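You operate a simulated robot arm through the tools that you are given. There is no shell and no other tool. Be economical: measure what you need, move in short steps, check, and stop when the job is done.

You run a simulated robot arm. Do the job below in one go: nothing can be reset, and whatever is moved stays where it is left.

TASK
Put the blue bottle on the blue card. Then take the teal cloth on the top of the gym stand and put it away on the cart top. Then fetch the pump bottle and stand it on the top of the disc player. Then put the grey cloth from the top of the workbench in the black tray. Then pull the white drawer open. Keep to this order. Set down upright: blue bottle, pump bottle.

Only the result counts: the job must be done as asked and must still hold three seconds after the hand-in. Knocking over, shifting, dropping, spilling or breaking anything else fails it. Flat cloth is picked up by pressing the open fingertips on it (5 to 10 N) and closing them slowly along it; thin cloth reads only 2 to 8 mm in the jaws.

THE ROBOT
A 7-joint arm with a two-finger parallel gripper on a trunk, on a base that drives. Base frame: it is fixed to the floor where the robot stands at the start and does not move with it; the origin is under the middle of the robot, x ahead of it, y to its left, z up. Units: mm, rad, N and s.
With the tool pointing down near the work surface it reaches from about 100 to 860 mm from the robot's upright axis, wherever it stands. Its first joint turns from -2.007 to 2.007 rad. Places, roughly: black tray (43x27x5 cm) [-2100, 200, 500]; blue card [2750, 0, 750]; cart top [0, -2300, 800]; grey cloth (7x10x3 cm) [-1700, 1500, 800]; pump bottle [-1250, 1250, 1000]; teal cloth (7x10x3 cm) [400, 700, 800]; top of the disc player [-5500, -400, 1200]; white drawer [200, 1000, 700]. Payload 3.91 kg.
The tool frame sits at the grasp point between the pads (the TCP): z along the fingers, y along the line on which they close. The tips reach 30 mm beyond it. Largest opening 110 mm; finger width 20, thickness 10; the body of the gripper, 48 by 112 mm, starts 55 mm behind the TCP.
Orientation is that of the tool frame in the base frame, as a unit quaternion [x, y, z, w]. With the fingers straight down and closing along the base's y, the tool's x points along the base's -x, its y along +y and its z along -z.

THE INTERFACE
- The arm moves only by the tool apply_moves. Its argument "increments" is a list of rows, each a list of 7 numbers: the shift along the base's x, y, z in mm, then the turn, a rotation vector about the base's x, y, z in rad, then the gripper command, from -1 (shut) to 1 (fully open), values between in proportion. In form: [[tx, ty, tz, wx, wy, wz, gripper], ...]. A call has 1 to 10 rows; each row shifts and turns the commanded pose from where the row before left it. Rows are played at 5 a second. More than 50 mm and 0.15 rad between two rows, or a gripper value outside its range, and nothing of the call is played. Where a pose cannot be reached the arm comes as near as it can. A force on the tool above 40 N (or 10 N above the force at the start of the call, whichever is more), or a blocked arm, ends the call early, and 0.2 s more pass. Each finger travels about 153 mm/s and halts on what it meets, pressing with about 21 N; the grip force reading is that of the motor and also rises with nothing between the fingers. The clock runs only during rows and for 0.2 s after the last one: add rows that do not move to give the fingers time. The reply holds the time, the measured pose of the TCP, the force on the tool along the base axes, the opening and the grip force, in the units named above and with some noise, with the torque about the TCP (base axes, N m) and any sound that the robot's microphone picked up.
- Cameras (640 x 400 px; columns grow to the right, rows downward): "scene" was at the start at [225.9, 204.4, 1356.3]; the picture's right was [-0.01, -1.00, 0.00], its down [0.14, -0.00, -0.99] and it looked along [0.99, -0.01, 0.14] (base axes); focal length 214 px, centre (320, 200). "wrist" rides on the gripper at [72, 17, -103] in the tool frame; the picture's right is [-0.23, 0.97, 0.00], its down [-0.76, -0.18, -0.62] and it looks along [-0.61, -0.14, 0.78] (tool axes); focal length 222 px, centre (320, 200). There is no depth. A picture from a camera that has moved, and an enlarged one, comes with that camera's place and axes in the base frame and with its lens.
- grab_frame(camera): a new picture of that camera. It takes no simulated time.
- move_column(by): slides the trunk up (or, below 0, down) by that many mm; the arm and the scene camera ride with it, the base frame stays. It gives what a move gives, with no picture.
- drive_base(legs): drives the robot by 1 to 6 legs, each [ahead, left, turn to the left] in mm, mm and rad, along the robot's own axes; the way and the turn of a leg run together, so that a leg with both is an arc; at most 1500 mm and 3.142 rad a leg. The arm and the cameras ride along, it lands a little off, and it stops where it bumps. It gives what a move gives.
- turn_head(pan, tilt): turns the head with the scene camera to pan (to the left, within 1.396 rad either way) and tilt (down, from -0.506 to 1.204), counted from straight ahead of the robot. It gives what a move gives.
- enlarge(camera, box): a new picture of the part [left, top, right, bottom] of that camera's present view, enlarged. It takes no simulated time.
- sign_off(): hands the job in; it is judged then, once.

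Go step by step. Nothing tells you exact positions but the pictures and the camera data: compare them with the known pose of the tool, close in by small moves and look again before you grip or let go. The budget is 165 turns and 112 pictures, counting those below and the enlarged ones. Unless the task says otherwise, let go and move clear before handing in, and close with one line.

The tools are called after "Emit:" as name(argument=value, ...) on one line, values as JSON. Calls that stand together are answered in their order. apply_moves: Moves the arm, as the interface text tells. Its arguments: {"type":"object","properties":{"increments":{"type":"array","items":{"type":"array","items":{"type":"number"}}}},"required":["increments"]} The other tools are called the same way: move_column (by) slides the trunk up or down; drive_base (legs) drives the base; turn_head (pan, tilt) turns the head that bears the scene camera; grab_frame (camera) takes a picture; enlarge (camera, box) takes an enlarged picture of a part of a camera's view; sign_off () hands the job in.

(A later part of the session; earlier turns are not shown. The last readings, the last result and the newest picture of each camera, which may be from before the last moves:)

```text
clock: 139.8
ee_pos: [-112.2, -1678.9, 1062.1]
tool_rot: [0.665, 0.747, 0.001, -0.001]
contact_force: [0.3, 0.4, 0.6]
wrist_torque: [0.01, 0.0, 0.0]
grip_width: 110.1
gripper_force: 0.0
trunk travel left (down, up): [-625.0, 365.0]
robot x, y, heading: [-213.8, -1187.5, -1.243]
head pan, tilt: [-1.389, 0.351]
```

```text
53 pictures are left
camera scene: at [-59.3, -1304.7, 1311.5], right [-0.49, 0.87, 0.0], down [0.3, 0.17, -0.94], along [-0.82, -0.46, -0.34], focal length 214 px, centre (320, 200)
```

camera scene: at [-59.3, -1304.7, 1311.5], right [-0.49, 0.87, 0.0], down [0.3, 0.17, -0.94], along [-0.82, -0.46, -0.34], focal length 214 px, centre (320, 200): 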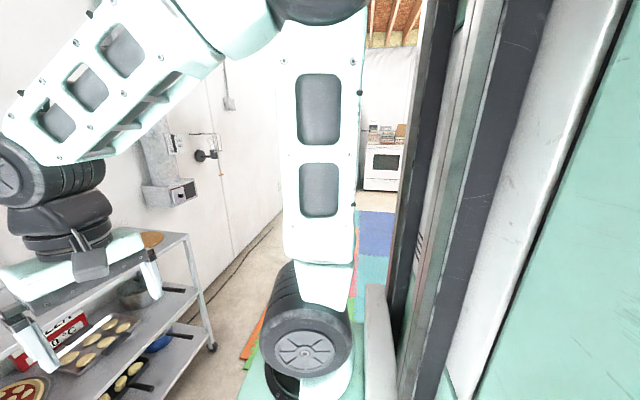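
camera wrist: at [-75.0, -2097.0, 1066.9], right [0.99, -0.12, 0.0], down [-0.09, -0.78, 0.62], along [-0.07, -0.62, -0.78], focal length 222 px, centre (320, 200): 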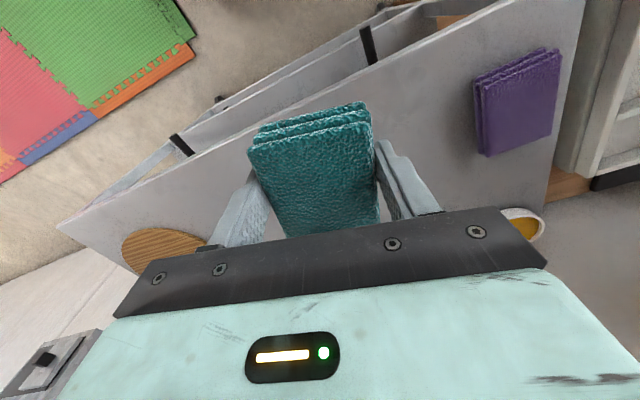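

The shoulder blocks the view on that side. The nearby floor looks clear, so I'll turn right in place by 1.2 rad and look again.

Emit:
drive_base(legs=[[0, 0, -1.3]])

Emit:
turn_head(pan=-0.4, tilt=0.4)

Emit:
grab_frame(camera="scene")

```text
clock: 143.4
ee_pos: [-656.0, -1422.5, 1062.1]
tool_rot: [0.981, 0.195, 0.001, 0.0]
contact_force: [-0.3, 0.8, 0.2]
wrist_torque: [0.01, -0.03, 0.04]
grip_width: 110.3
gripper_force: 0.0
trunk travel left (down, up): [-625.0, 365.0]
robot x, y, heading: [-215.7, -1186.8, -2.54]
head pan, tilt: [-1.389, 0.351]
```

```text
clock: 144.6
ee_pos: [-657.7, -1423.0, 1061.8]
tool_rot: [0.981, 0.195, 0.001, 0.0]
contact_force: [0.3, 0.2, -0.2]
wrist_torque: [-0.02, 0.01, 0.01]
grip_width: 110.0
gripper_force: 0.1
trunk travel left (down, up): [-625.0, 365.0]
robot x, y, heading: [-215.0, -1189.7, -2.538]
head pan, tilt: [-0.4, 0.4]
```

```text
52 pictures are left
camera scene: at [-309.1, -1458.5, 1306.9], right [-0.2, 0.98, 0.0], down [0.38, 0.08, -0.92], along [-0.9, -0.19, -0.39], focal length 214 px, centre (320, 200)
```

scene: 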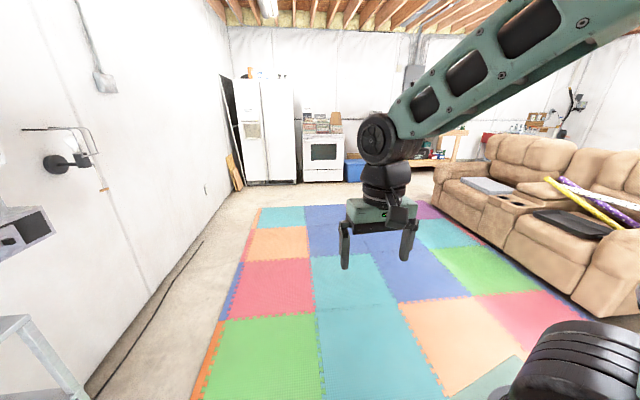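

A sofa with the black tray on its seat (about (-2150, 170, 500)) is on the right. I'll turn a further 0.7 rad to see the sofa's near end and the aisle.

Emit:
drive_base(legs=[[0, 0, -0.9]])

Emit:
turn_head(pan=0.0, tilt=0.4)

Emit:
grab_frame(camera="scene")

```text
clock: 147.4
ee_pos: [-668.5, -984.9, 1062.9]
tool_rot: [0.967, -0.256, 0.001, 0.0]
contact_force: [0.5, 0.0, -0.9]
wrist_torque: [0.01, 0.01, -0.03]
grip_width: 109.8
gripper_force: 0.0
trunk travel left (down, up): [-625.0, 365.0]
robot x, y, heading: [-216.0, -1188.1, 2.832]
head pan, tilt: [-0.4, 0.4]
```

```text
clock: 148.2
ee_pos: [-670.0, -985.1, 1062.6]
tool_rot: [0.967, -0.255, 0.001, 0.0]
contact_force: [0.9, 1.0, -0.2]
wrist_torque: [0.01, -0.01, 0.02]
grip_width: 110.0
gripper_force: 0.0
trunk travel left (down, up): [-625.0, 365.0]
robot x, y, heading: [-213.3, -1190.7, 2.836]
head pan, tilt: [0.0, 0.4]
```

```text
51 pictures are left
camera scene: at [-503.3, -1314.8, 1306.9], right [0.3, 0.95, 0.0], down [0.37, -0.12, -0.92], along [-0.88, 0.28, -0.39], focal length 214 px, centre (320, 200)
```

scene: 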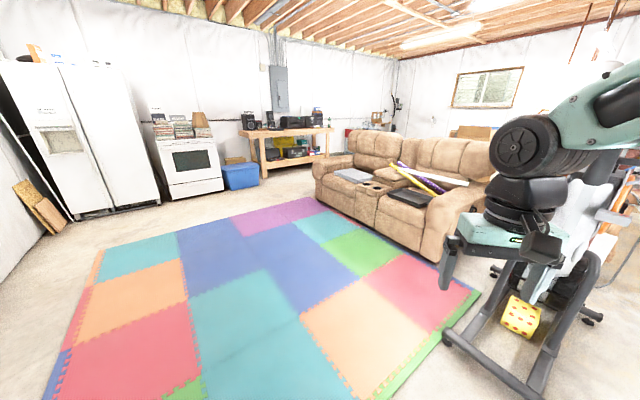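

An exercise machine stands behind my start spot; that is what I touched. The route to the pump bottle is the known aisle along the gym stand, so I'll raise the arm a little and strafe there facing the stand.

Emit:
apply_moves(increments=[[0, 0, 30, 0, 0, 0, 1], [0, 0, 30, 0, 0, 0, 1]])

Emit:
drive_base(legs=[[0, 0, -2.536], [495, 673, 0], [58, 966, 0]])

```text
clock: 148.8
ee_pos: [-670.1, -984.0, 1120.2]
tool_rot: [0.967, -0.255, 0.001, 0.001]
contact_force: [0.7, -0.3, 0.1]
wrist_torque: [-0.01, 0.0, -0.01]
grip_width: 109.9
gripper_force: 0.1
trunk travel left (down, up): [-625.0, 365.0]
robot x, y, heading: [-213.1, -1190.7, 2.834]
head pan, tilt: [0.0, 0.4]
```

```text
clock: 163.8
ee_pos: [263.5, 637.2, 1120.6]
tool_rot: [-0.067, 0.998, -0.001, -0.001]
contact_force: [1.0, 0.4, 0.2]
wrist_torque: [0.0, -0.02, -0.03]
grip_width: 110.0
gripper_force: 0.1
trunk travel left (down, up): [-625.0, 365.0]
robot x, y, heading: [-225.5, 524.8, 0.347]
head pan, tilt: [0.0, 0.4]
```

I'll continue left past the stand's end, then turn around to face the workbench.

Emit:
drive_base(legs=[[95, 895, 0], [0, 0, 3.04]])

Emit:
turn_head(pan=0.0, tilt=0.5)

Emit:
grab_frame(camera="scene")

```text
clock: 175.7
ee_pos: [-941.4, 1398.5, 1120.2]
tool_rot: [1.0, -0.009, 0.001, 0.0]
contact_force: [0.4, -0.2, 0.7]
wrist_torque: [-0.01, 0.01, 0.01]
grip_width: 110.1
gripper_force: 0.1
trunk travel left (down, up): [-625.0, 365.0]
robot x, y, heading: [-441.8, 1431.8, -2.954]
head pan, tilt: [0.0, 0.4]
```

```text
clock: 176.4
ee_pos: [-941.6, 1398.1, 1120.7]
tool_rot: [1.0, -0.009, 0.001, 0.0]
contact_force: [0.2, 0.0, -0.4]
wrist_torque: [-0.01, 0.03, 0.0]
grip_width: 110.0
gripper_force: 0.1
trunk travel left (down, up): [-625.0, 365.0]
robot x, y, heading: [-441.9, 1435.3, -2.949]
head pan, tilt: [0.0, 0.499]
```

```text
50 pictures are left
camera scene: at [-635.6, 1188.8, 1297.8], right [-0.19, 0.98, 0.0], down [0.47, 0.09, -0.88], along [-0.86, -0.17, -0.48], focal length 214 px, centre (320, 200)
```

scene: 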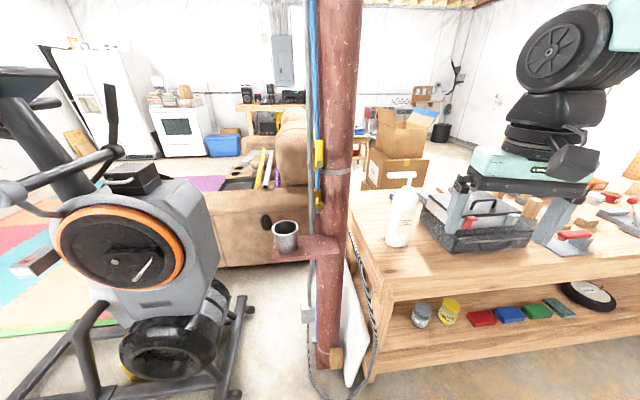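

The pump bottle stands on the workbench near (-1235, 1320) just right of the red column. I'll zoom in on it.

Emit:
enlarge(camera="scene", box=[350, 160, 450, 260])

Emit:
grab_frame(camera="wrist")

```text
4.00 times, centred on (400, 210) of scene
camera zoom: at [-635.6, 1188.8, 1297.8], right [-0.19, 0.98, 0.0], down [0.47, 0.09, -0.88], along [-0.86, -0.17, -0.48], focal length 858 px, centre (0, 160)
```

zoom: 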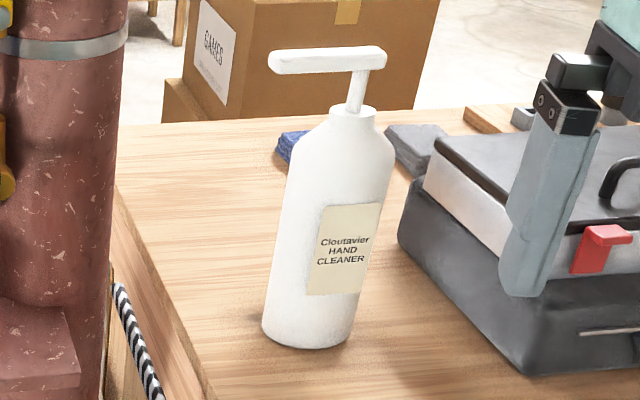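

```text
48 pictures are left
camera wrist: at [-870.5, 1380.3, 1224.8], right [-0.24, -0.97, 0.0], down [-0.76, 0.19, 0.62], along [-0.6, 0.15, -0.78], focal length 222 px, centre (320, 200)
```

wrist: 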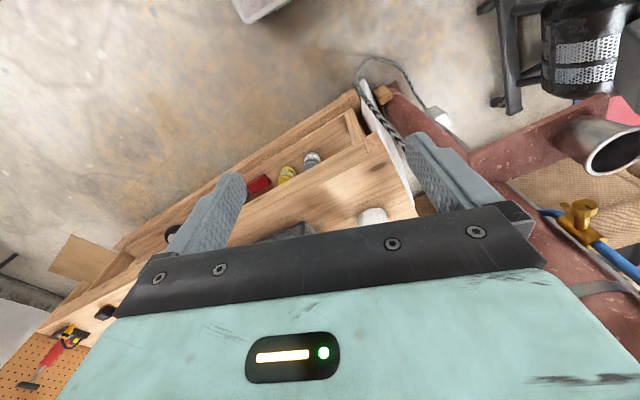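

The pump bottle's neck (about 38 mm wide, z ≈ 1012–1033) can be gripped from above with the fingers closing along x, across the nozzle. I'll close in 120 mm and raise and turn the tool 90°.

Emit:
drive_base(legs=[[120, 0, 0]])

Emit:
apply_moves(increments=[[0, 0, 20, 0, 0, 0.15, 1], [0, 0, 20, 0, 0, 0.15, 1], [0, 0, 10, 0, 0, 0.15, 1], [0, 0, 0, 0, 0, 0.15, 1], [0, 0, 0, 0, 0, 0.15, 1], [0, 0, 0, 0, 0, 0.15, 1], [0, 0, 0, 0, 0, 0.15, 1], [0, 0, 0, 0, 0, 0.15, 1], [0, 0, 0, 0, 0, 0.15, 1], [0, 0, 0, 0, 0, 0.15, 1]])

Emit:
grab_frame(camera="wrist")

Emit:
grab_frame(camera="scene")

```text
clock: 177.6
ee_pos: [-1058.2, 1373.5, 1120.3]
tool_rot: [1.0, -0.007, 0.001, 0.0]
contact_force: [-0.3, -0.4, 1.0]
wrist_torque: [0.02, -0.02, 0.01]
grip_width: 109.8
gripper_force: 0.0
trunk travel left (down, up): [-625.0, 365.0]
robot x, y, heading: [-557.8, 1412.2, -2.944]
head pan, tilt: [0.0, 0.499]
```

```text
clock: 179.8
ee_pos: [-1057.2, 1373.9, 1169.6]
tool_rot: [0.736, 0.677, 0.001, -0.001]
contact_force: [0.1, -0.8, -0.7]
wrist_torque: [0.0, -0.04, 0.03]
grip_width: 110.0
gripper_force: 0.0
trunk travel left (down, up): [-625.0, 365.0]
robot x, y, heading: [-561.4, 1408.7, -2.943]
head pan, tilt: [0.0, 0.499]
```

```text
47 pictures are left
camera wrist: at [-1035.5, 1444.2, 1274.1], right [0.95, -0.31, 0.0], down [-0.24, -0.75, 0.62], along [-0.19, -0.59, -0.78], focal length 222 px, centre (320, 200)
```

wrist: 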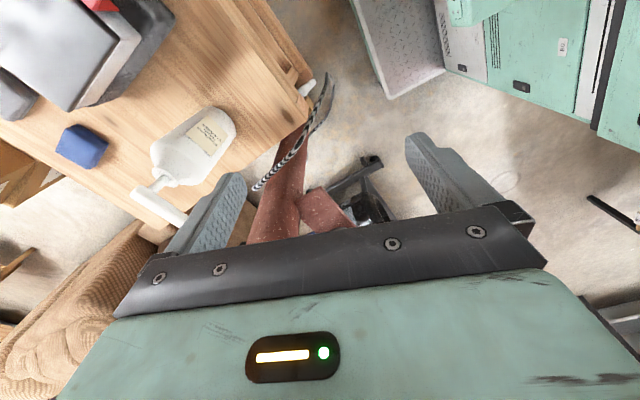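

```text
46 pictures are left
camera scene: at [-751.3, 1165.2, 1297.8], right [-0.19, 0.98, 0.0], down [0.47, 0.09, -0.88], along [-0.86, -0.17, -0.48], focal length 214 px, centre (320, 200)
```

scene: 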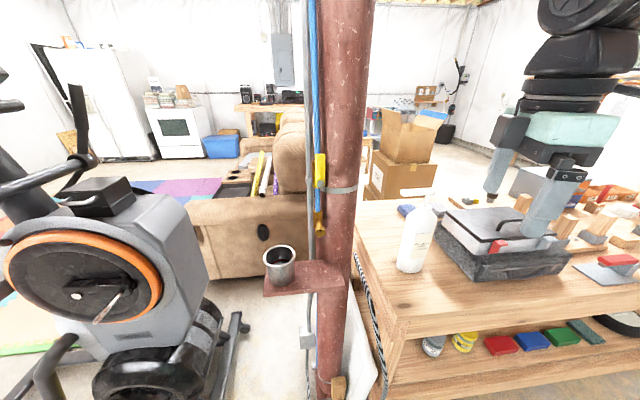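

Triangulation puts the bottle's axis at about (-1298, 1348): base at z ≈ 800, neck at 984–1007 and head top at about 1055. I'll move above it and turn a further 0.2 rad.

Emit:
apply_moves(increments=[[-40, -4, 0, 0, 0, 0.1, 1], [-40, -4, 0, 0, 0, 0.1, 1], [-40, -4, 0, 0, 0, 0, 1], [-40, -4, 0, 0, 0, 0, 1], [-40, -5, 0, 0, 0, 0, 1], [-40, -5, -20, 0, 0, 0, 1], [0, 0, -20, 0, 0, 0, 1], [0, 0, 0, 0, 0, 0, 1]])

Emit:
grab_frame(camera="wrist")

Emit:
enlarge(camera="scene", box=[360, 120, 500, 280])

```text
clock: 181.6
ee_pos: [-1299.3, 1346.2, 1129.7]
tool_rot: [0.665, 0.747, 0.0, -0.001]
contact_force: [0.0, -0.6, 0.2]
wrist_torque: [-0.01, -0.01, -0.01]
grip_width: 109.9
gripper_force: 0.0
trunk travel left (down, up): [-625.0, 365.0]
robot x, y, heading: [-557.1, 1413.3, -2.947]
head pan, tilt: [0.0, 0.499]
```

```text
45 pictures are left
camera wrist: at [-1291.2, 1420.1, 1235.0], right [0.99, -0.11, 0.0], down [-0.09, -0.78, 0.62], along [-0.07, -0.62, -0.78], focal length 222 px, centre (320, 200)
```

wrist: 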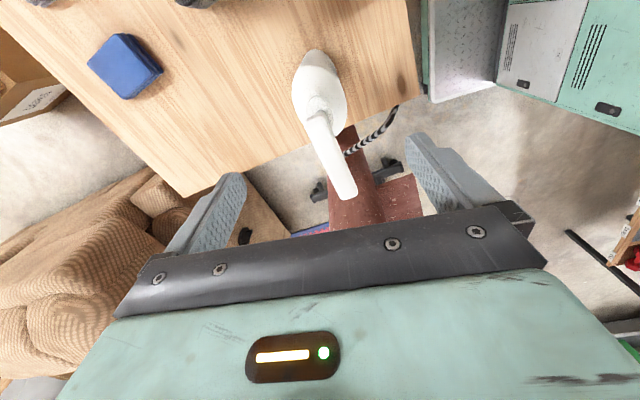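

```text
2.50 times, centred on (430, 200) of scene
camera zoom: at [-751.3, 1165.3, 1297.8], right [-0.19, 0.98, 0.0], down [0.47, 0.09, -0.88], along [-0.86, -0.17, -0.48], focal length 536 px, centre (45, 200)
```

zoom: 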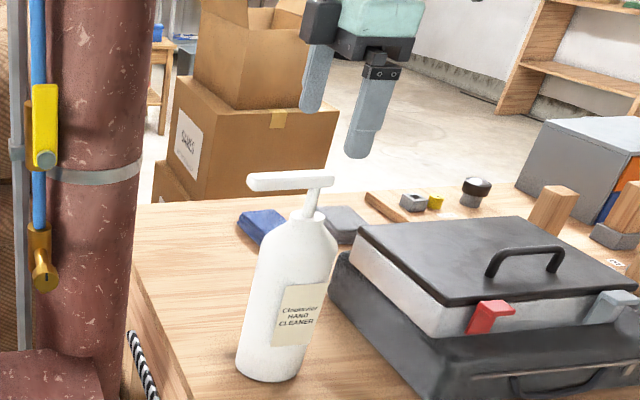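

The neck is at (-1299, 1356, ~1000). I'll shift +9 mm in y, turn 0.1 rad more, and descend to TCP z ≈ 1040 first.

Emit:
apply_moves(increments=[[0, 9, -15, 0, 0, 0.1, 1], [0, 0, -30, 0, 0, 0, 1], [0, 0, -30, 0, 0, 0, 1], [0, 0, -15, 0, 0, 0, 1], [0, 0, 0, 0, 0, 0, 1]])

Emit:
enlarge(camera="scene", box=[390, 130, 490, 250])

Emit:
enlarge(camera="wrist", box=[200, 40, 460, 240])

```text
clock: 182.8
ee_pos: [-1297.6, 1355.5, 1038.3]
tool_rot: [0.627, 0.779, 0.001, -0.001]
contact_force: [0.5, 0.1, -0.5]
wrist_torque: [-0.06, -0.02, -0.01]
grip_width: 110.0
gripper_force: 0.0
trunk travel left (down, up): [-625.0, 365.0]
robot x, y, heading: [-561.8, 1412.6, -2.946]
head pan, tilt: [0.0, 0.499]
```

```text
3.33 times, centred on (440, 190) of scene
camera zoom: at [-751.3, 1165.2, 1297.8], right [-0.19, 0.98, 0.0], down [0.47, 0.09, -0.88], along [-0.86, -0.17, -0.48], focal length 715 px, centre (-80, 233)
```

zoom: 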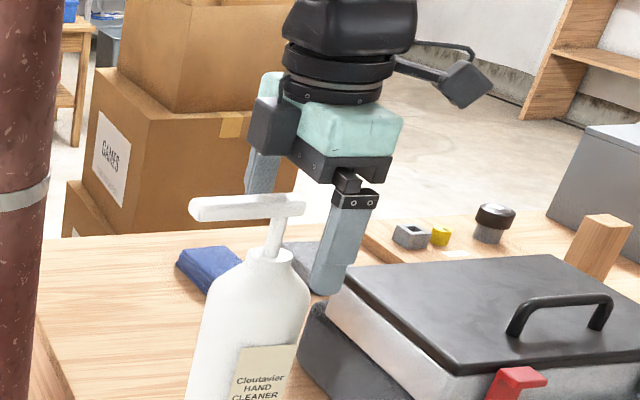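

```text
2.00 times, centred on (330, 140) of wrist
camera zoom: at [-1297.9, 1431.0, 1143.1], right [1.0, -0.01, 0.0], down [-0.01, -0.78, 0.62], along [-0.01, -0.62, -0.78], focal length 444 px, centre (300, 320)
```

zoom: 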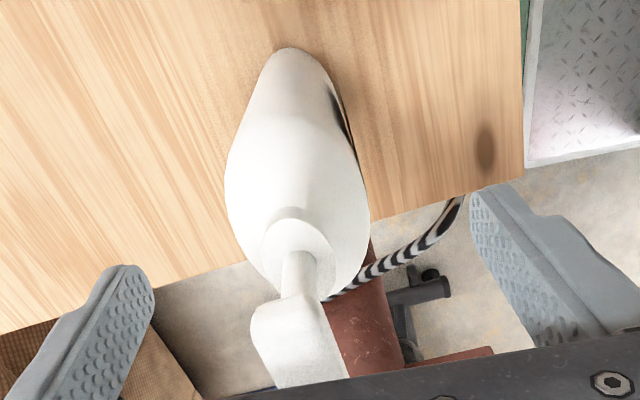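

The neck is centred between the fingers. I'll descend 24 mm and close on the neck.

Emit:
apply_moves(increments=[[0, 0, -12, 0, 0, 0, 1], [0, 0, -8, 0, 0, 0, 1], [0, 0, -4, 0, 0, 0, 1], [0, 0, 0, 0, 0, 0, 0.3], [0, 0, 0, 0, 0, 0, -0.1], [0, 0, 0, 0, 0, 0, -0.4], [0, 0, 0, 0, 0, 0, -0.7], [0, 0, 0, 0, 0, 0, -1], [0, 0, 0, 0, 0, 0, -1]])

Emit:
enlarge(camera="scene", box=[390, 130, 490, 250])

Emit:
enlarge(camera="wrist", box=[200, 40, 460, 240])

```text
clock: 184.8
ee_pos: [-1296.5, 1356.4, 1017.7]
tool_rot: [0.627, 0.779, -0.001, -0.002]
contact_force: [-3.7, 0.3, 16.6]
wrist_torque: [-0.15, 0.23, -0.01]
grip_width: 35.3
gripper_force: 20.5
trunk travel left (down, up): [-625.0, 365.0]
robot x, y, heading: [-564.6, 1415.3, -2.951]
head pan, tilt: [0.0, 0.499]
```

```text
3.33 times, centred on (440, 190) of scene
camera zoom: at [-750.9, 1165.3, 1298.0], right [-0.19, 0.98, 0.0], down [0.47, 0.09, -0.88], along [-0.86, -0.17, -0.48], focal length 715 px, centre (-80, 233)
```

zoom: 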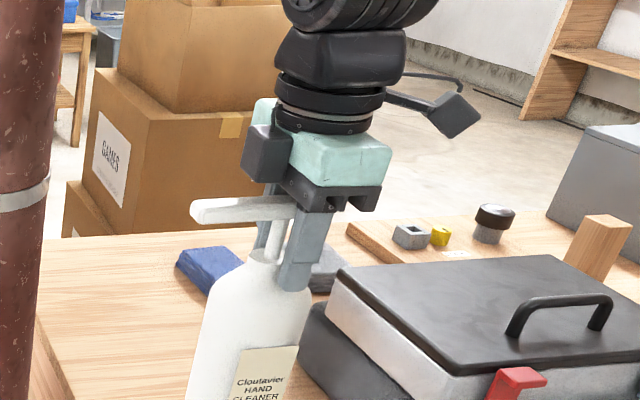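

```text
2.00 times, centred on (330, 140) of wrist
camera zoom: at [-1297.0, 1430.6, 1122.0], right [1.0, -0.01, 0.0], down [-0.01, -0.78, 0.62], along [-0.01, -0.62, -0.78], focal length 444 px, centre (300, 320)
```

zoom: 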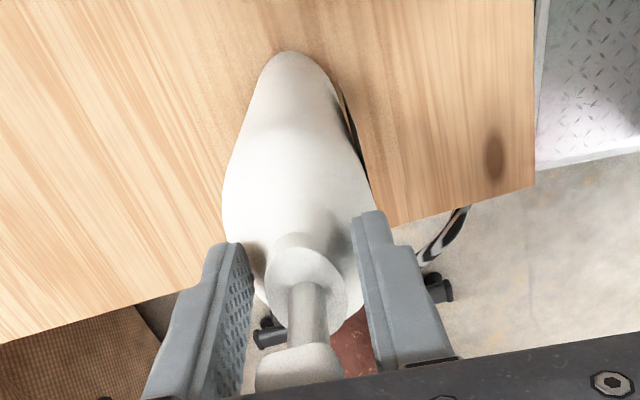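

Held at 35 mm, but a 17 N upward push suggests the tips sit on the shoulder. I'll reopen a bit, raise 5 mm and re-close.

Emit:
apply_moves(increments=[[0, 0, 3, 0, 0, 0, -0.3], [0, 0, 4, 0, 0, 0, 0], [0, 0, 0, 0, 0, 0, -0.2], [0, 0, 0, 0, 0, 0, -0.5], [0, 0, 0, 0, 0, 0, -1], [0, 0, 0, 0, 0, 0, -1]])

```text
clock: 186.2
ee_pos: [-1297.6, 1355.6, 1024.4]
tool_rot: [0.627, 0.779, 0.0, -0.001]
contact_force: [-2.2, -0.1, 11.3]
wrist_torque: [-0.09, 0.23, -0.05]
grip_width: 25.5
gripper_force: 21.2
trunk travel left (down, up): [-625.0, 365.0]
robot x, y, heading: [-558.1, 1414.2, -2.947]
head pan, tilt: [0.0, 0.499]
```

Neck width is about 26 mm. I'll raise 4 mm more to sit purely on the neck.

Emit:
apply_moves(increments=[[0, 0, 3, 0, 0, 0, -0.4], [0, 0, 4, 0, 0, 0, -0.2], [0, 0, 0, 0, 0, 0, -0.5], [0, 0, 0, 0, 0, 0, -1], [0, 0, 0, 0, 0, 0, -1]])

Emit:
enlarge(camera="scene", box=[400, 160, 460, 240])

```text
clock: 187.4
ee_pos: [-1297.8, 1356.2, 1031.2]
tool_rot: [0.627, 0.779, 0.001, -0.001]
contact_force: [-0.7, -0.5, 0.6]
wrist_torque: [-0.05, 0.0, -0.02]
grip_width: 25.3
gripper_force: 20.9
trunk travel left (down, up): [-625.0, 365.0]
robot x, y, heading: [-559.0, 1416.4, -2.952]
head pan, tilt: [0.0, 0.499]
```

```text
5.00 times, centred on (430, 200) of scene
camera zoom: at [-751.4, 1165.2, 1297.8], right [-0.19, 0.98, 0.0], down [0.47, 0.09, -0.88], along [-0.86, -0.17, -0.48], focal length 1072 px, centre (-230, 200)
```

zoom: 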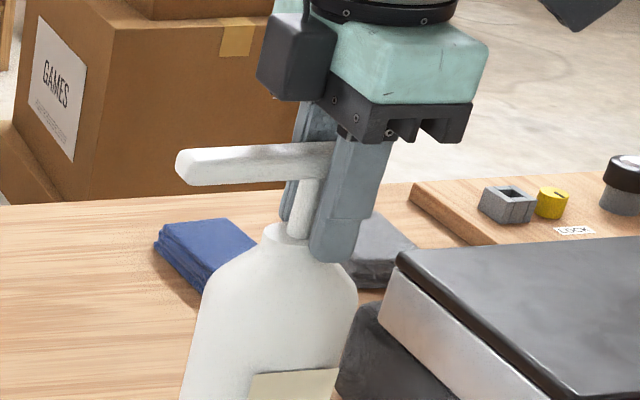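

Clean grip on the neck at 25 mm with no residual force. I'll lift gently.

Emit:
apply_moves(increments=[[0, 0, 4, 0, 0, 0, -1], [0, 0, 6, 0, 0, 0, -1], [0, 0, 10, 0, 0, 0, -1], [0, 0, 15, 0, 0, 0, -1], [0, 0, 20, 0, 0, 0, -1], [0, 0, 20, 0, 0, 0, -1], [0, 0, 15, 0, 0, 0, -1], [0, 0, 10, 0, 0, 0, -1], [0, 0, 0, 0, 0, 0, -1]])

Emit:
grab_frame(camera="scene")

```text
clock: 189.4
ee_pos: [-1298.7, 1355.8, 1129.1]
tool_rot: [0.627, 0.779, 0.0, -0.001]
contact_force: [-0.3, -0.5, -7.7]
wrist_torque: [0.08, 0.0, 0.02]
grip_width: 25.0
gripper_force: 21.3
trunk travel left (down, up): [-625.0, 365.0]
robot x, y, heading: [-561.7, 1412.7, -2.94]
head pan, tilt: [0.0, 0.499]
```

```text
38 pictures are left
camera scene: at [-751.7, 1165.2, 1297.7], right [-0.19, 0.98, 0.0], down [0.47, 0.09, -0.88], along [-0.86, -0.17, -0.48], focal length 214 px, centre (320, 200)
```

scene: 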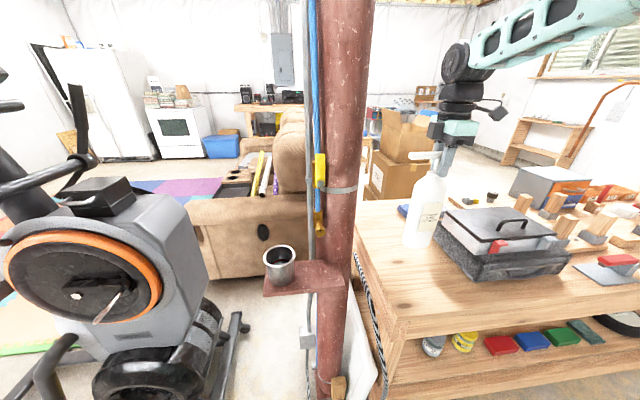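

The bottle is held (7.7 N). I'll raise and retract the arm, then go out by the aisle facing south, heading for the open floor before turning west to the disc player.

Emit:
apply_moves(increments=[[0, 0, 20, 0, 0, 0, -1], [0, 0, 20, 0, 0, 0, -1], [15, 1, 20, 0, 0, 0, -1], [30, 2, 0, 0, 0, 0, -1], [35, 3, 0, 0, 0, 0, -1], [35, 3, 0, 0, 0, 0, -1], [35, 3, 0, 0, 0, 0, -1], [35, 3, 0, 0, 0, 0, -1], [20, 0, 0, 0, 0, 0, -1], [0, 0, 0, 0, 0, 0, -1]])

Emit:
drive_base(legs=[[-140, 0, 0], [0, 0, 1.658], [1000, -40, 0]])

```text
clock: 191.6
ee_pos: [-1092.4, 1371.4, 1190.2]
tool_rot: [0.627, 0.779, 0.001, -0.001]
contact_force: [0.1, -0.3, -8.3]
wrist_torque: [0.03, 0.03, -0.03]
grip_width: 25.1
gripper_force: 21.3
trunk travel left (down, up): [-625.0, 365.0]
robot x, y, heading: [-563.7, 1413.3, -2.945]
head pan, tilt: [0.0, 0.499]
```

```text
clock: 201.8
ee_pos: [-110.4, -79.2, 1189.4]
tool_rot: [-0.146, 0.989, 0.0, -0.001]
contact_force: [0.8, -0.6, -7.9]
wrist_torque: [-0.04, 0.07, 0.0]
grip_width: 25.4
gripper_force: 20.7
trunk travel left (down, up): [-625.0, 365.0]
robot x, y, heading: [-190.6, 449.0, -1.301]
head pan, tilt: [0.0, 0.499]
```

On track. I'll continue south, turn west, and drive along the mat side.

Emit:
drive_base(legs=[[1450, 0, 0], [0, 0, -1.84], [1500, 0, 0]])

Emit:
turn_head(pan=0.0, tilt=0.3)

Emit:
grab_frame(camera="scene")

```text
clock: 220.5
ee_pos: [-1864.6, -895.5, 1188.7]
tool_rot: [0.695, 0.719, 0.001, -0.001]
contact_force: [-0.4, -0.8, -7.8]
wrist_torque: [0.1, 0.0, -0.02]
grip_width: 25.4
gripper_force: 21.1
trunk travel left (down, up): [-625.0, 365.0]
robot x, y, heading: [-1335.4, -952.9, -3.132]
head pan, tilt: [0.0, 0.499]
```

```text
clock: 221.3
ee_pos: [-1863.9, -895.8, 1189.5]
tool_rot: [0.695, 0.719, 0.001, -0.001]
contact_force: [-0.2, 0.0, -8.6]
wrist_torque: [0.1, 0.0, -0.01]
grip_width: 25.4
gripper_force: 21.2
trunk travel left (down, up): [-625.0, 365.0]
robot x, y, heading: [-1333.7, -950.1, -3.122]
head pan, tilt: [0.0, 0.3]
```

```text
37 pictures are left
camera scene: at [-1567.7, -1160.3, 1316.1], right [-0.02, 1.0, 0.0], down [0.3, 0.0, -0.95], along [-0.95, -0.01, -0.3], focal length 214 px, centre (320, 200)
```

scene: 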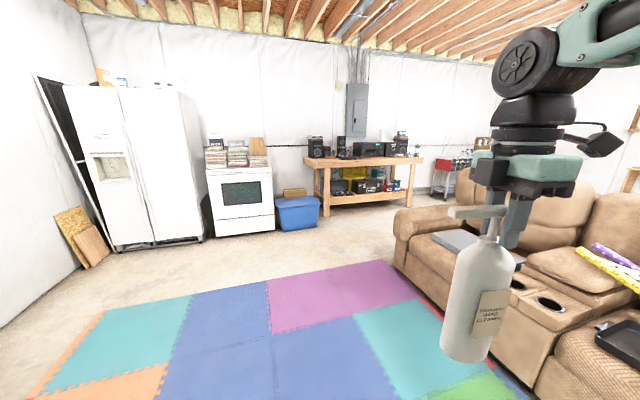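

The mat is fine to drive on. The stereo bench is ahead; I'll pass left of the sofa and stop about 1.6 m short of it.

Emit:
drive_base(legs=[[1300, 130, 0], [1200, 0, 0]])

Emit:
turn_head(pan=-0.3, tilt=0.15)

Emit:
grab_frame(camera="scene")

```text
clock: 233.4
ee_pos: [-4330.6, -1088.2, 1189.3]
tool_rot: [0.686, 0.727, 0.001, -0.001]
contact_force: [-0.3, -0.1, -7.8]
wrist_torque: [0.08, 0.02, -0.05]
grip_width: 25.4
gripper_force: 21.5
trunk travel left (down, up): [-625.0, 365.0]
robot x, y, heading: [-3797.2, -1132.6, -3.101]
head pan, tilt: [0.0, 0.3]
```

```text
clock: 234.2
ee_pos: [-4329.2, -1089.4, 1188.4]
tool_rot: [0.687, 0.726, 0.001, -0.001]
contact_force: [0.6, 0.6, -8.8]
wrist_torque: [0.08, 0.0, -0.02]
grip_width: 25.2
gripper_force: 20.8
trunk travel left (down, up): [-625.0, 365.0]
robot x, y, heading: [-3800.2, -1130.2, -3.105]
head pan, tilt: [-0.3, 0.15]
```

```text
36 pictures are left
camera scene: at [-4024.5, -1319.2, 1330.1], right [0.26, 0.97, 0.0], down [0.14, -0.04, -0.99], along [-0.95, 0.26, -0.15], focal length 214 px, centre (320, 200)
```

scene: 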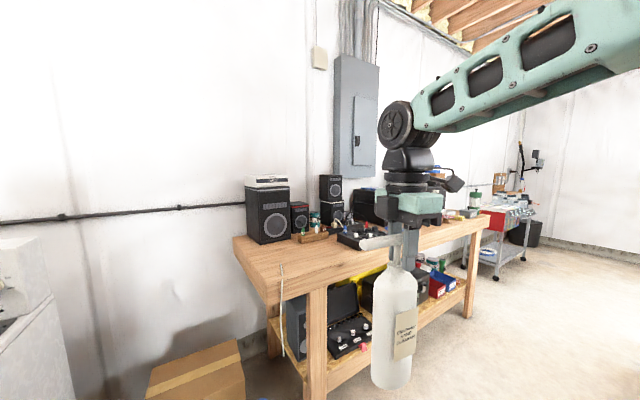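

The stereo bench is turned about 0.33 rad, and the disc player is probably the black unit hidden behind the gripper. I'll strafe right, face the bench squarely, raise the trunk and look.

Emit:
drive_base(legs=[[0, -750, 0], [300, 0, 0.295]])

Emit:
move_column(by=330)

Emit:
turn_head(pan=0.0, tilt=0.4)

Emit:
grab_frame(camera="scene")

```text
clock: 236.7
ee_pos: [-4349.2, -703.9, 1188.6]
tool_rot: [0.706, 0.708, 0.002, 0.0]
contact_force: [0.4, -0.3, -8.2]
wrist_torque: [0.1, 0.02, -0.04]
grip_width: 25.1
gripper_force: 20.9
trunk travel left (down, up): [-625.0, 365.0]
robot x, y, heading: [-3821.7, -774.5, 3.126]
head pan, tilt: [-0.3, 0.15]
stopped in leg 1: the robot was blocked; the commanded pose is now the measured one
```

```text
clock: 239.9
ee_pos: [-4348.9, -703.6, 1519.0]
tool_rot: [0.706, 0.708, 0.001, 0.001]
contact_force: [-0.4, -0.5, -8.3]
wrist_torque: [0.09, -0.05, 0.01]
grip_width: 25.1
gripper_force: 21.7
trunk travel left (down, up): [-955.0, 35.0]
robot x, y, heading: [-3820.2, -775.8, 3.123]
head pan, tilt: [-0.3, 0.15]
```

```text
clock: 240.7
ee_pos: [-4350.4, -704.5, 1518.6]
tool_rot: [0.706, 0.708, 0.001, 0.0]
contact_force: [0.4, -0.7, -7.7]
wrist_torque: [0.07, 0.02, 0.01]
grip_width: 25.6
gripper_force: 21.2
trunk travel left (down, up): [-955.0, 35.0]
robot x, y, heading: [-3817.9, -774.0, 3.121]
head pan, tilt: [0.0, 0.4]
```

```text
35 pictures are left
camera scene: at [-4061.0, -976.7, 1636.9], right [0.02, 1.0, 0.0], down [0.39, -0.01, -0.92], along [-0.92, 0.02, -0.39], focal length 214 px, centre (320, 200)
```

scene: 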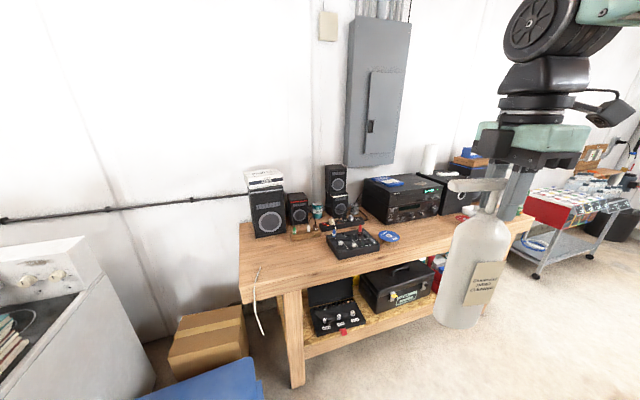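

The sofa's end stopped the strafe; I'm clear ahead. I'll zoom on the stereo equipment to identify the disc player.

Emit:
enlarge(camera="scene", box=[320, 140, 500, 250])

```text
3.56 times, centred on (410, 195) of scene
camera zoom: at [-4061.0, -976.7, 1636.9], right [0.02, 1.0, 0.0], down [0.39, -0.01, -0.92], along [-0.92, 0.02, -0.39], focal length 763 px, centre (0, 218)
```

zoom: 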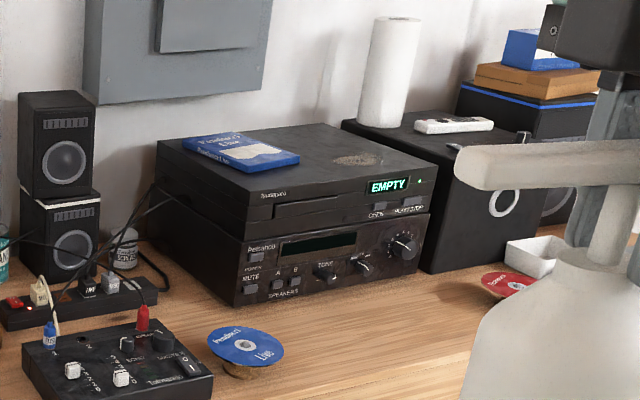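

The disc player is the upper black unit ("EMPTY"). Its top has a blue booklet on the left half, and the right half is free, centred near (-5480, -260, ~1170). I'll go ahead to clear the sofa, strafe right, square up and close in partway.

Emit:
drive_base(legs=[[400, 0, 0], [0, -720, 0], [0, 0, 0.35], [250, -200, 0]])

Emit:
turn_head(pan=-0.1, tilt=0.55)

Emit:
grab_frame(camera="scene")

```text
clock: 249.6
ee_pos: [-5017.3, -51.7, 1518.6]
tool_rot: [0.568, 0.823, 0.001, 0.001]
contact_force: [-0.5, -0.4, -7.6]
wrist_torque: [0.08, 0.01, -0.01]
grip_width: 25.4
gripper_force: 20.5
trunk travel left (down, up): [-955.0, 35.0]
robot x, y, heading: [-4498.3, 66.9, -2.801]
head pan, tilt: [0.0, 0.4]
```

```text
clock: 250.3
ee_pos: [-5019.2, -52.5, 1519.5]
tool_rot: [0.569, 0.822, 0.001, 0.0]
contact_force: [-0.5, 0.8, -8.5]
wrist_torque: [0.04, 0.04, -0.02]
grip_width: 25.2
gripper_force: 21.2
trunk travel left (down, up): [-955.0, 35.0]
robot x, y, heading: [-4501.1, 63.7, -2.799]
head pan, tilt: [-0.099, 0.55]
```

```text
33 pictures are left
camera scene: at [-4652.7, -196.9, 1623.2], right [-0.24, 0.97, 0.0], down [0.51, 0.12, -0.85], along [-0.83, -0.2, -0.52], focal length 214 px, centre (320, 200)
```

scene: 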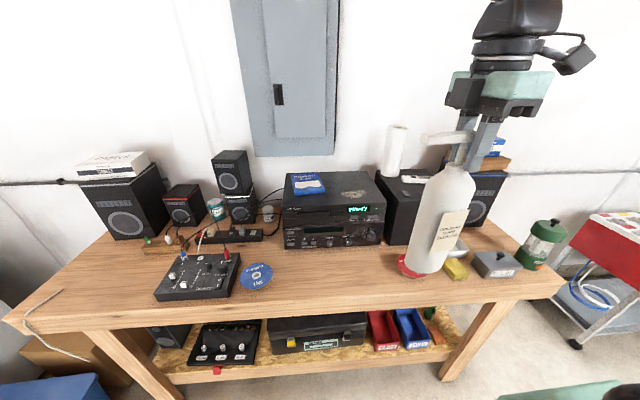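

Now squared up. Triangulation puts the disc player's top at z ≈ 1157 and the free right half near (-5500, -265). I'll drive 310 mm ahead.

Emit:
drive_base(legs=[[310, 0, 0]])

Emit:
grab_frame(camera="scene")

```text
clock: 252.4
ee_pos: [-5315.5, -157.9, 1518.1]
tool_rot: [0.568, 0.823, 0.0, 0.0]
contact_force: [0.8, 0.1, -8.1]
wrist_torque: [0.11, 0.06, -0.03]
grip_width: 25.6
gripper_force: 20.7
trunk travel left (down, up): [-955.0, 35.0]
robot x, y, heading: [-4792.4, -41.2, -2.8]
head pan, tilt: [-0.099, 0.55]
```

```text
32 pictures are left
camera scene: at [-4949.8, -302.3, 1623.2], right [-0.24, 0.97, 0.0], down [0.51, 0.12, -0.85], along [-0.83, -0.2, -0.52], focal length 214 px, centre (320, 200)
```

scene: 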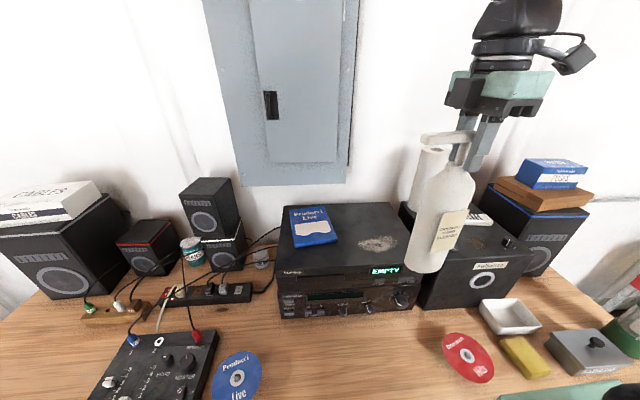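

The target on the disc player's top is (-5493, -268). I'll move the bottle above it and lower most of the way.

Emit:
apply_moves(increments=[[-30, -18, 0, 0, 0, 0, -1], [-37, -23, 0, 0, 0, 0, -1], [-37, -23, 0, 0, 0, 0, -1], [-37, -23, 0, 0, 0, 0, -1], [-37, -23, 0, 0, 0, 0, -1], [0, 0, -20, 0, 0, 0, -1], [0, 0, -30, 0, 0, 0, -1], [0, 0, -30, 0, 0, 0, -1], [0, 0, -20, 0, 0, 0, -1], [0, 0, 0, 0, 0, 0, -1]])

Emit:
enlarge(camera="scene", box=[260, 100, 460, 300])

Emit:
grab_frame(camera="wrist")

```text
clock: 254.6
ee_pos: [-5494.2, -267.7, 1419.2]
tool_rot: [0.569, 0.823, 0.0, 0.0]
contact_force: [-0.4, 1.0, -8.5]
wrist_torque: [0.11, -0.02, 0.02]
grip_width: 25.4
gripper_force: 20.9
trunk travel left (down, up): [-955.0, 35.0]
robot x, y, heading: [-4794.5, -41.7, -2.803]
head pan, tilt: [-0.099, 0.55]
```

```text
2.00 times, centred on (360, 200) of scene
camera zoom: at [-4950.3, -302.5, 1623.1], right [-0.24, 0.97, 0.0], down [0.51, 0.13, -0.85], along [-0.83, -0.2, -0.52], focal length 429 px, centre (240, 200)
```

zoom: 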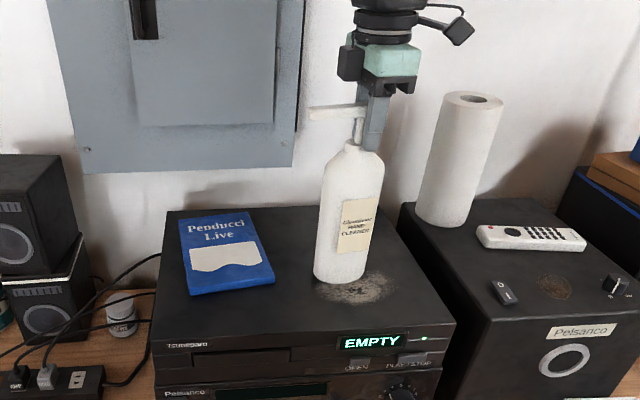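

```text
30 pictures are left
camera wrist: at [-5505.1, -193.4, 1523.8], right [0.99, 0.13, 0.0], down [0.1, -0.78, 0.62], along [0.08, -0.62, -0.78], focal length 222 px, centre (320, 200)
```

wrist: 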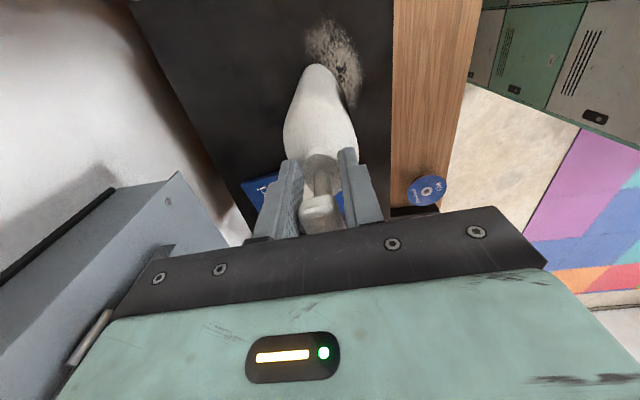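

Well placed. I'll lower in small steps until contact.

Emit:
apply_moves(increments=[[0, 0, -10, 0, 0, 0, -1], [0, 0, -8, 0, 0, 0, -1], [0, 0, -4, 0, 0, 0, -1], [0, 0, -3, 0, 0, 0, -1], [0, 0, 0, 0, 0, 0, -1]])

```text
clock: 255.4
ee_pos: [-5495.3, -267.3, 1404.9]
tool_rot: [0.568, 0.823, -0.007, -0.004]
contact_force: [1.0, 0.7, 15.1]
wrist_torque: [0.27, -0.2, 0.03]
grip_width: 25.5
gripper_force: 21.0
trunk travel left (down, up): [-955.0, 35.0]
robot x, y, heading: [-4793.1, -35.5, -2.8]
head pan, tilt: [-0.099, 0.55]
stopped in row 4: the force on the tool passed its limit (the readings are from after the stop); the commanded pose is now the measured one
```

Contact at TCP z ≈ 1405. I'll check that it is upright on the top before releasing.

Emit:
enlarge(camera="scene", box=[280, 130, 440, 290])

Emit:
apply_moves(increments=[[0, 0, 1, 0, 0, 0, -1], [0, 0, 0, 0, 0, 0, -1]])

```text
2.50 times, centred on (360, 210) of scene
camera zoom: at [-4948.6, -301.8, 1623.3], right [-0.24, 0.97, 0.0], down [0.51, 0.12, -0.85], along [-0.83, -0.2, -0.52], focal length 536 px, centre (220, 175)
```

zoom: 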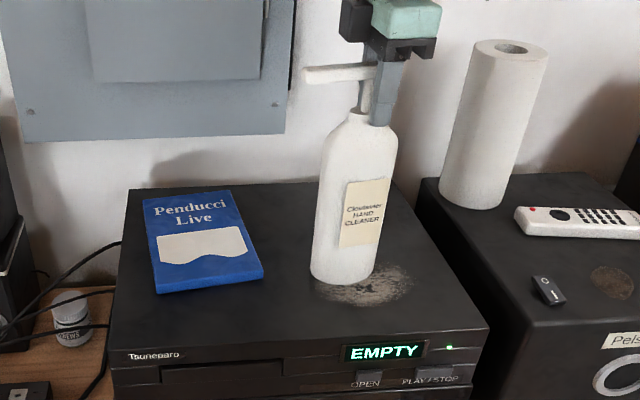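

```text
clock: 256.0
ee_pos: [-5493.7, -267.1, 1405.0]
tool_rot: [0.568, 0.823, -0.006, -0.004]
contact_force: [0.1, 1.0, 22.7]
wrist_torque: [0.16, -0.17, 0.14]
grip_width: 25.4
gripper_force: 20.5
trunk travel left (down, up): [-955.0, 35.0]
robot x, y, heading: [-4794.3, -42.8, -2.798]
head pan, tilt: [-0.099, 0.55]
```

Emit:
apply_moves(increments=[[0, 0, 1.5, 0, 0, 0, -1], [0, 0, 0, 0, 0, 0, -0.4], [0, 0, 0, 0, 0, 0, 0], [0, 0, 0, 0, 0, 0, 0.5], [0, 0, 0, 0, 0, 0, 1], [0, 0, 15, 0, 0, 0, 1], [0, 0, 35, 0, 0, 0, 1], [0, 0, 45, 0, 0, 0, 1], [0, 0, 25, 0, 0, 0, 1], [0, 0, 0, 0, 0, 0, 1]])

Emit:
enlarge(camera="scene", box=[260, 100, 460, 300])

```text
clock: 258.2
ee_pos: [-5494.5, -266.7, 1526.5]
tool_rot: [0.568, 0.823, -0.004, -0.002]
contact_force: [0.3, 0.0, -0.5]
wrist_torque: [-0.01, 0.02, 0.01]
grip_width: 110.1
gripper_force: 0.0
trunk travel left (down, up): [-955.0, 35.0]
robot x, y, heading: [-4794.3, -38.0, -2.8]
head pan, tilt: [-0.099, 0.55]
```

```text
2.00 times, centred on (360, 200) of scene
camera zoom: at [-4949.7, -302.3, 1623.2], right [-0.24, 0.97, 0.0], down [0.51, 0.12, -0.85], along [-0.83, -0.2, -0.52], focal length 429 px, centre (240, 200)
```

zoom: 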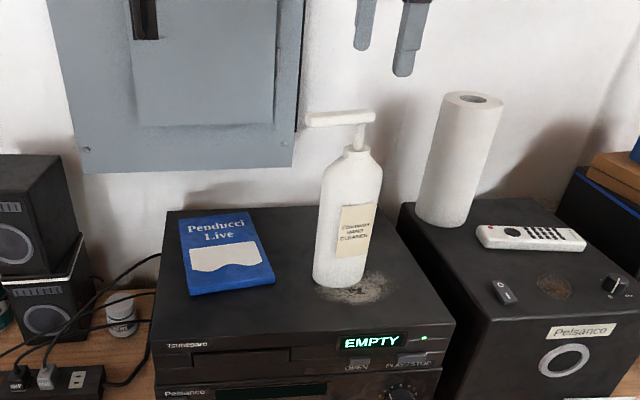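

The pump bottle stands upright on the disc player. Next is the grey cloth; I'll retract, lower the trunk, and drive back out around the sofa.

Emit:
apply_moves(increments=[[38, 13, 0, 0, 0, 0, 1], [40, 14, 0, 0, 0, 0, 1], [40, 14, 0, 0, 0, 0, 1], [40, 14, 0, 0, 0, 0, 1], [40, 14, 0, 0, 0, 0, 1], [0, 0, 0, 0, 0, 0, 1]])

Emit:
drive_base(legs=[[-450, 0, 0], [0, 1200, 0], [0, 0, 2.8], [1500, 0, 0], [1500, 0, 0]])

Emit:
move_column(by=-330)

```text
clock: 259.6
ee_pos: [-5296.0, -199.3, 1523.3]
tool_rot: [0.569, 0.823, -0.004, -0.003]
contact_force: [0.5, 0.2, -0.3]
wrist_torque: [0.02, 0.03, 0.03]
grip_width: 109.9
gripper_force: 0.0
trunk travel left (down, up): [-955.0, 35.0]
robot x, y, heading: [-4794.4, -38.8, -2.803]
head pan, tilt: [-0.099, 0.55]
```

```text
clock: 288.7
ee_pos: [-404.3, -969.8, 1523.2]
tool_rot: [0.715, -0.699, 0.003, -0.004]
contact_force: [-0.3, 1.7, 0.5]
wrist_torque: [0.01, 0.0, 0.03]
grip_width: 109.9
gripper_force: 0.0
trunk travel left (down, up): [-955.0, 35.0]
robot x, y, heading: [-930.0, -952.6, -0.0]
head pan, tilt: [-0.099, 0.55]
```

```text
clock: 292.0
ee_pos: [-404.2, -968.4, 1192.9]
tool_rot: [0.716, -0.699, 0.004, -0.004]
contact_force: [-0.5, 0.7, -0.2]
wrist_torque: [0.01, 0.0, 0.04]
grip_width: 109.8
gripper_force: 0.1
trunk travel left (down, up): [-625.0, 365.0]
robot x, y, heading: [-933.3, -950.8, 0.003]
head pan, tilt: [-0.099, 0.55]
```

On the open floor again. I'll continue to the aisle, go north past the stand, and face the workbench opposite the grey cloth.

Emit:
drive_base(legs=[[1110, 0, 0], [0, 0, 1.855], [1450, 0, 0], [1370, 0, 0], [0, 0, 1.59]])

Emit:
turn_head(pan=0.0, tilt=0.5)

Emit:
grab_frame(camera="scene")

```text
clock: 319.1
ee_pos: [-1015.0, 1596.7, 1193.9]
tool_rot: [0.592, 0.806, -0.003, -0.003]
contact_force: [0.6, 0.1, -0.3]
wrist_torque: [0.01, 0.01, 0.01]
grip_width: 110.1
gripper_force: 0.0
trunk travel left (down, up): [-625.0, 365.0]
robot x, y, heading: [-506.3, 1723.6, -2.855]
head pan, tilt: [-0.099, 0.55]
```

```text
clock: 319.7
ee_pos: [-1015.8, 1595.1, 1193.8]
tool_rot: [0.591, 0.806, -0.004, -0.004]
contact_force: [0.3, 1.0, 0.1]
wrist_torque: [0.0, 0.02, -0.01]
grip_width: 110.0
gripper_force: 0.0
trunk travel left (down, up): [-625.0, 365.0]
robot x, y, heading: [-506.5, 1725.8, -2.857]
head pan, tilt: [0.0, 0.499]
```

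```text
27 pictures are left
camera scene: at [-673.4, 1465.0, 1297.8], right [-0.28, 0.96, 0.0], down [0.46, 0.13, -0.88], along [-0.84, -0.25, -0.48], focal length 214 px, centre (320, 200)
```

scene: 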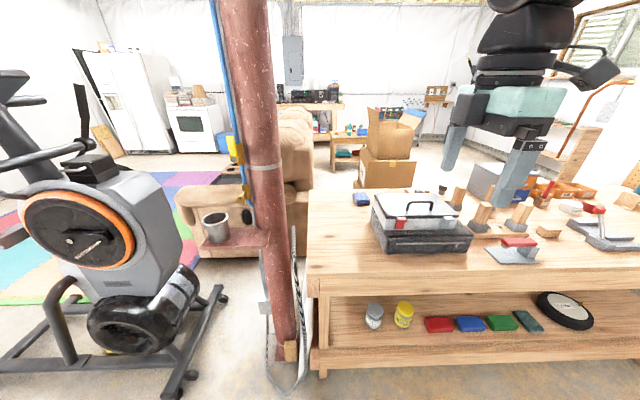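

The grey cloth must be just behind the tackle box. I'll move in 250 mm and 130 mm right, and raise the trunk to see over the box.

Emit:
drive_base(legs=[[0, -130, 0], [250, 0, 0]])

Emit:
move_column(by=200)

Emit:
turn_head(pan=0.0, tilt=0.75)

Emit:
grab_frame(camera="scene")

```text
clock: 322.5
ee_pos: [-1296.1, 1651.1, 1192.6]
tool_rot: [0.593, 0.805, -0.004, -0.003]
contact_force: [0.3, 0.5, 1.6]
wrist_torque: [0.02, 0.01, -0.03]
grip_width: 109.8
gripper_force: 0.1
trunk travel left (down, up): [-625.0, 365.0]
robot x, y, heading: [-784.3, 1782.9, -2.857]
head pan, tilt: [0.0, 0.499]
```

```text
clock: 324.6
ee_pos: [-1296.1, 1652.0, 1392.0]
tool_rot: [0.592, 0.806, -0.004, -0.003]
contact_force: [0.2, 0.1, -0.1]
wrist_torque: [0.02, -0.02, 0.01]
grip_width: 109.9
gripper_force: 0.1
trunk travel left (down, up): [-825.0, 165.0]
robot x, y, heading: [-783.4, 1780.8, -2.86]
head pan, tilt: [0.0, 0.499]
```

```text
clock: 325.4
ee_pos: [-1295.6, 1652.1, 1393.3]
tool_rot: [0.592, 0.806, -0.004, -0.003]
contact_force: [-1.1, 0.2, 0.2]
wrist_torque: [0.01, 0.01, 0.01]
grip_width: 110.1
gripper_force: 0.0
trunk travel left (down, up): [-825.0, 165.0]
robot x, y, heading: [-788.7, 1780.1, -2.859]
head pan, tilt: [0.0, 0.75]
```

```text
26 pictures are left
camera scene: at [-946.6, 1522.3, 1475.9], right [-0.28, 0.96, 0.0], down [0.65, 0.19, -0.73], along [-0.7, -0.2, -0.68], focal length 214 px, centre (320, 200)
```

scene: 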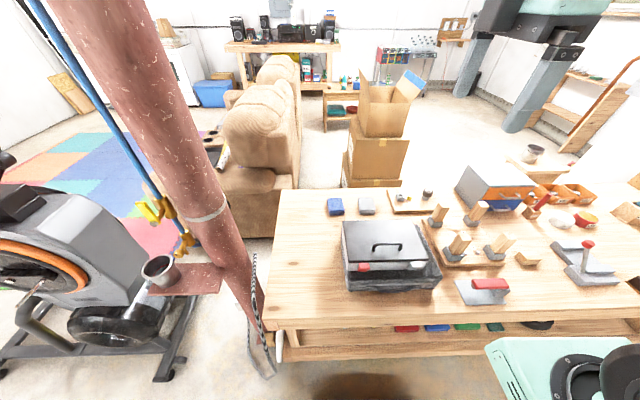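

The grey cloth is at about (-1637, 1531), next to the blue one. That is 887 mm away, so I'll edge forward 80 mm.

Emit:
drive_base(legs=[[85, 0, 0]])

Emit:
enlarge(camera="scene", box=[310, 170, 450, 270])

```text
clock: 326.5
ee_pos: [-1374.4, 1625.7, 1392.5]
tool_rot: [0.591, 0.807, -0.004, -0.002]
contact_force: [1.5, -0.4, 0.3]
wrist_torque: [-0.03, 0.02, 0.02]
grip_width: 110.0
gripper_force: 0.0
trunk travel left (down, up): [-825.0, 165.0]
robot x, y, heading: [-866.2, 1758.5, -2.854]
head pan, tilt: [0.0, 0.75]
```

```text
4.00 times, centred on (380, 220) of scene
camera zoom: at [-1025.6, 1498.5, 1475.9], right [-0.28, 0.96, 0.0], down [0.65, 0.19, -0.73], along [-0.7, -0.21, -0.68], focal length 858 px, centre (80, 120)
```

zoom: 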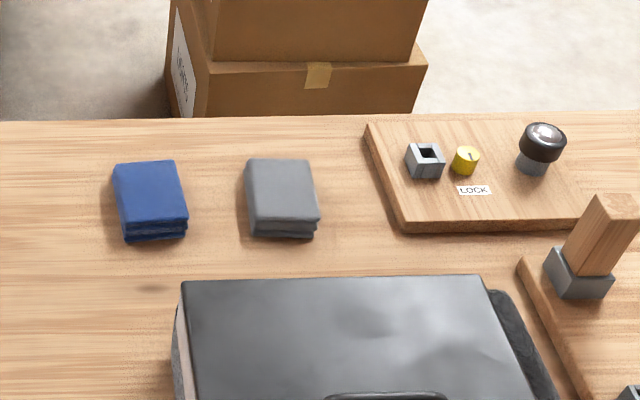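

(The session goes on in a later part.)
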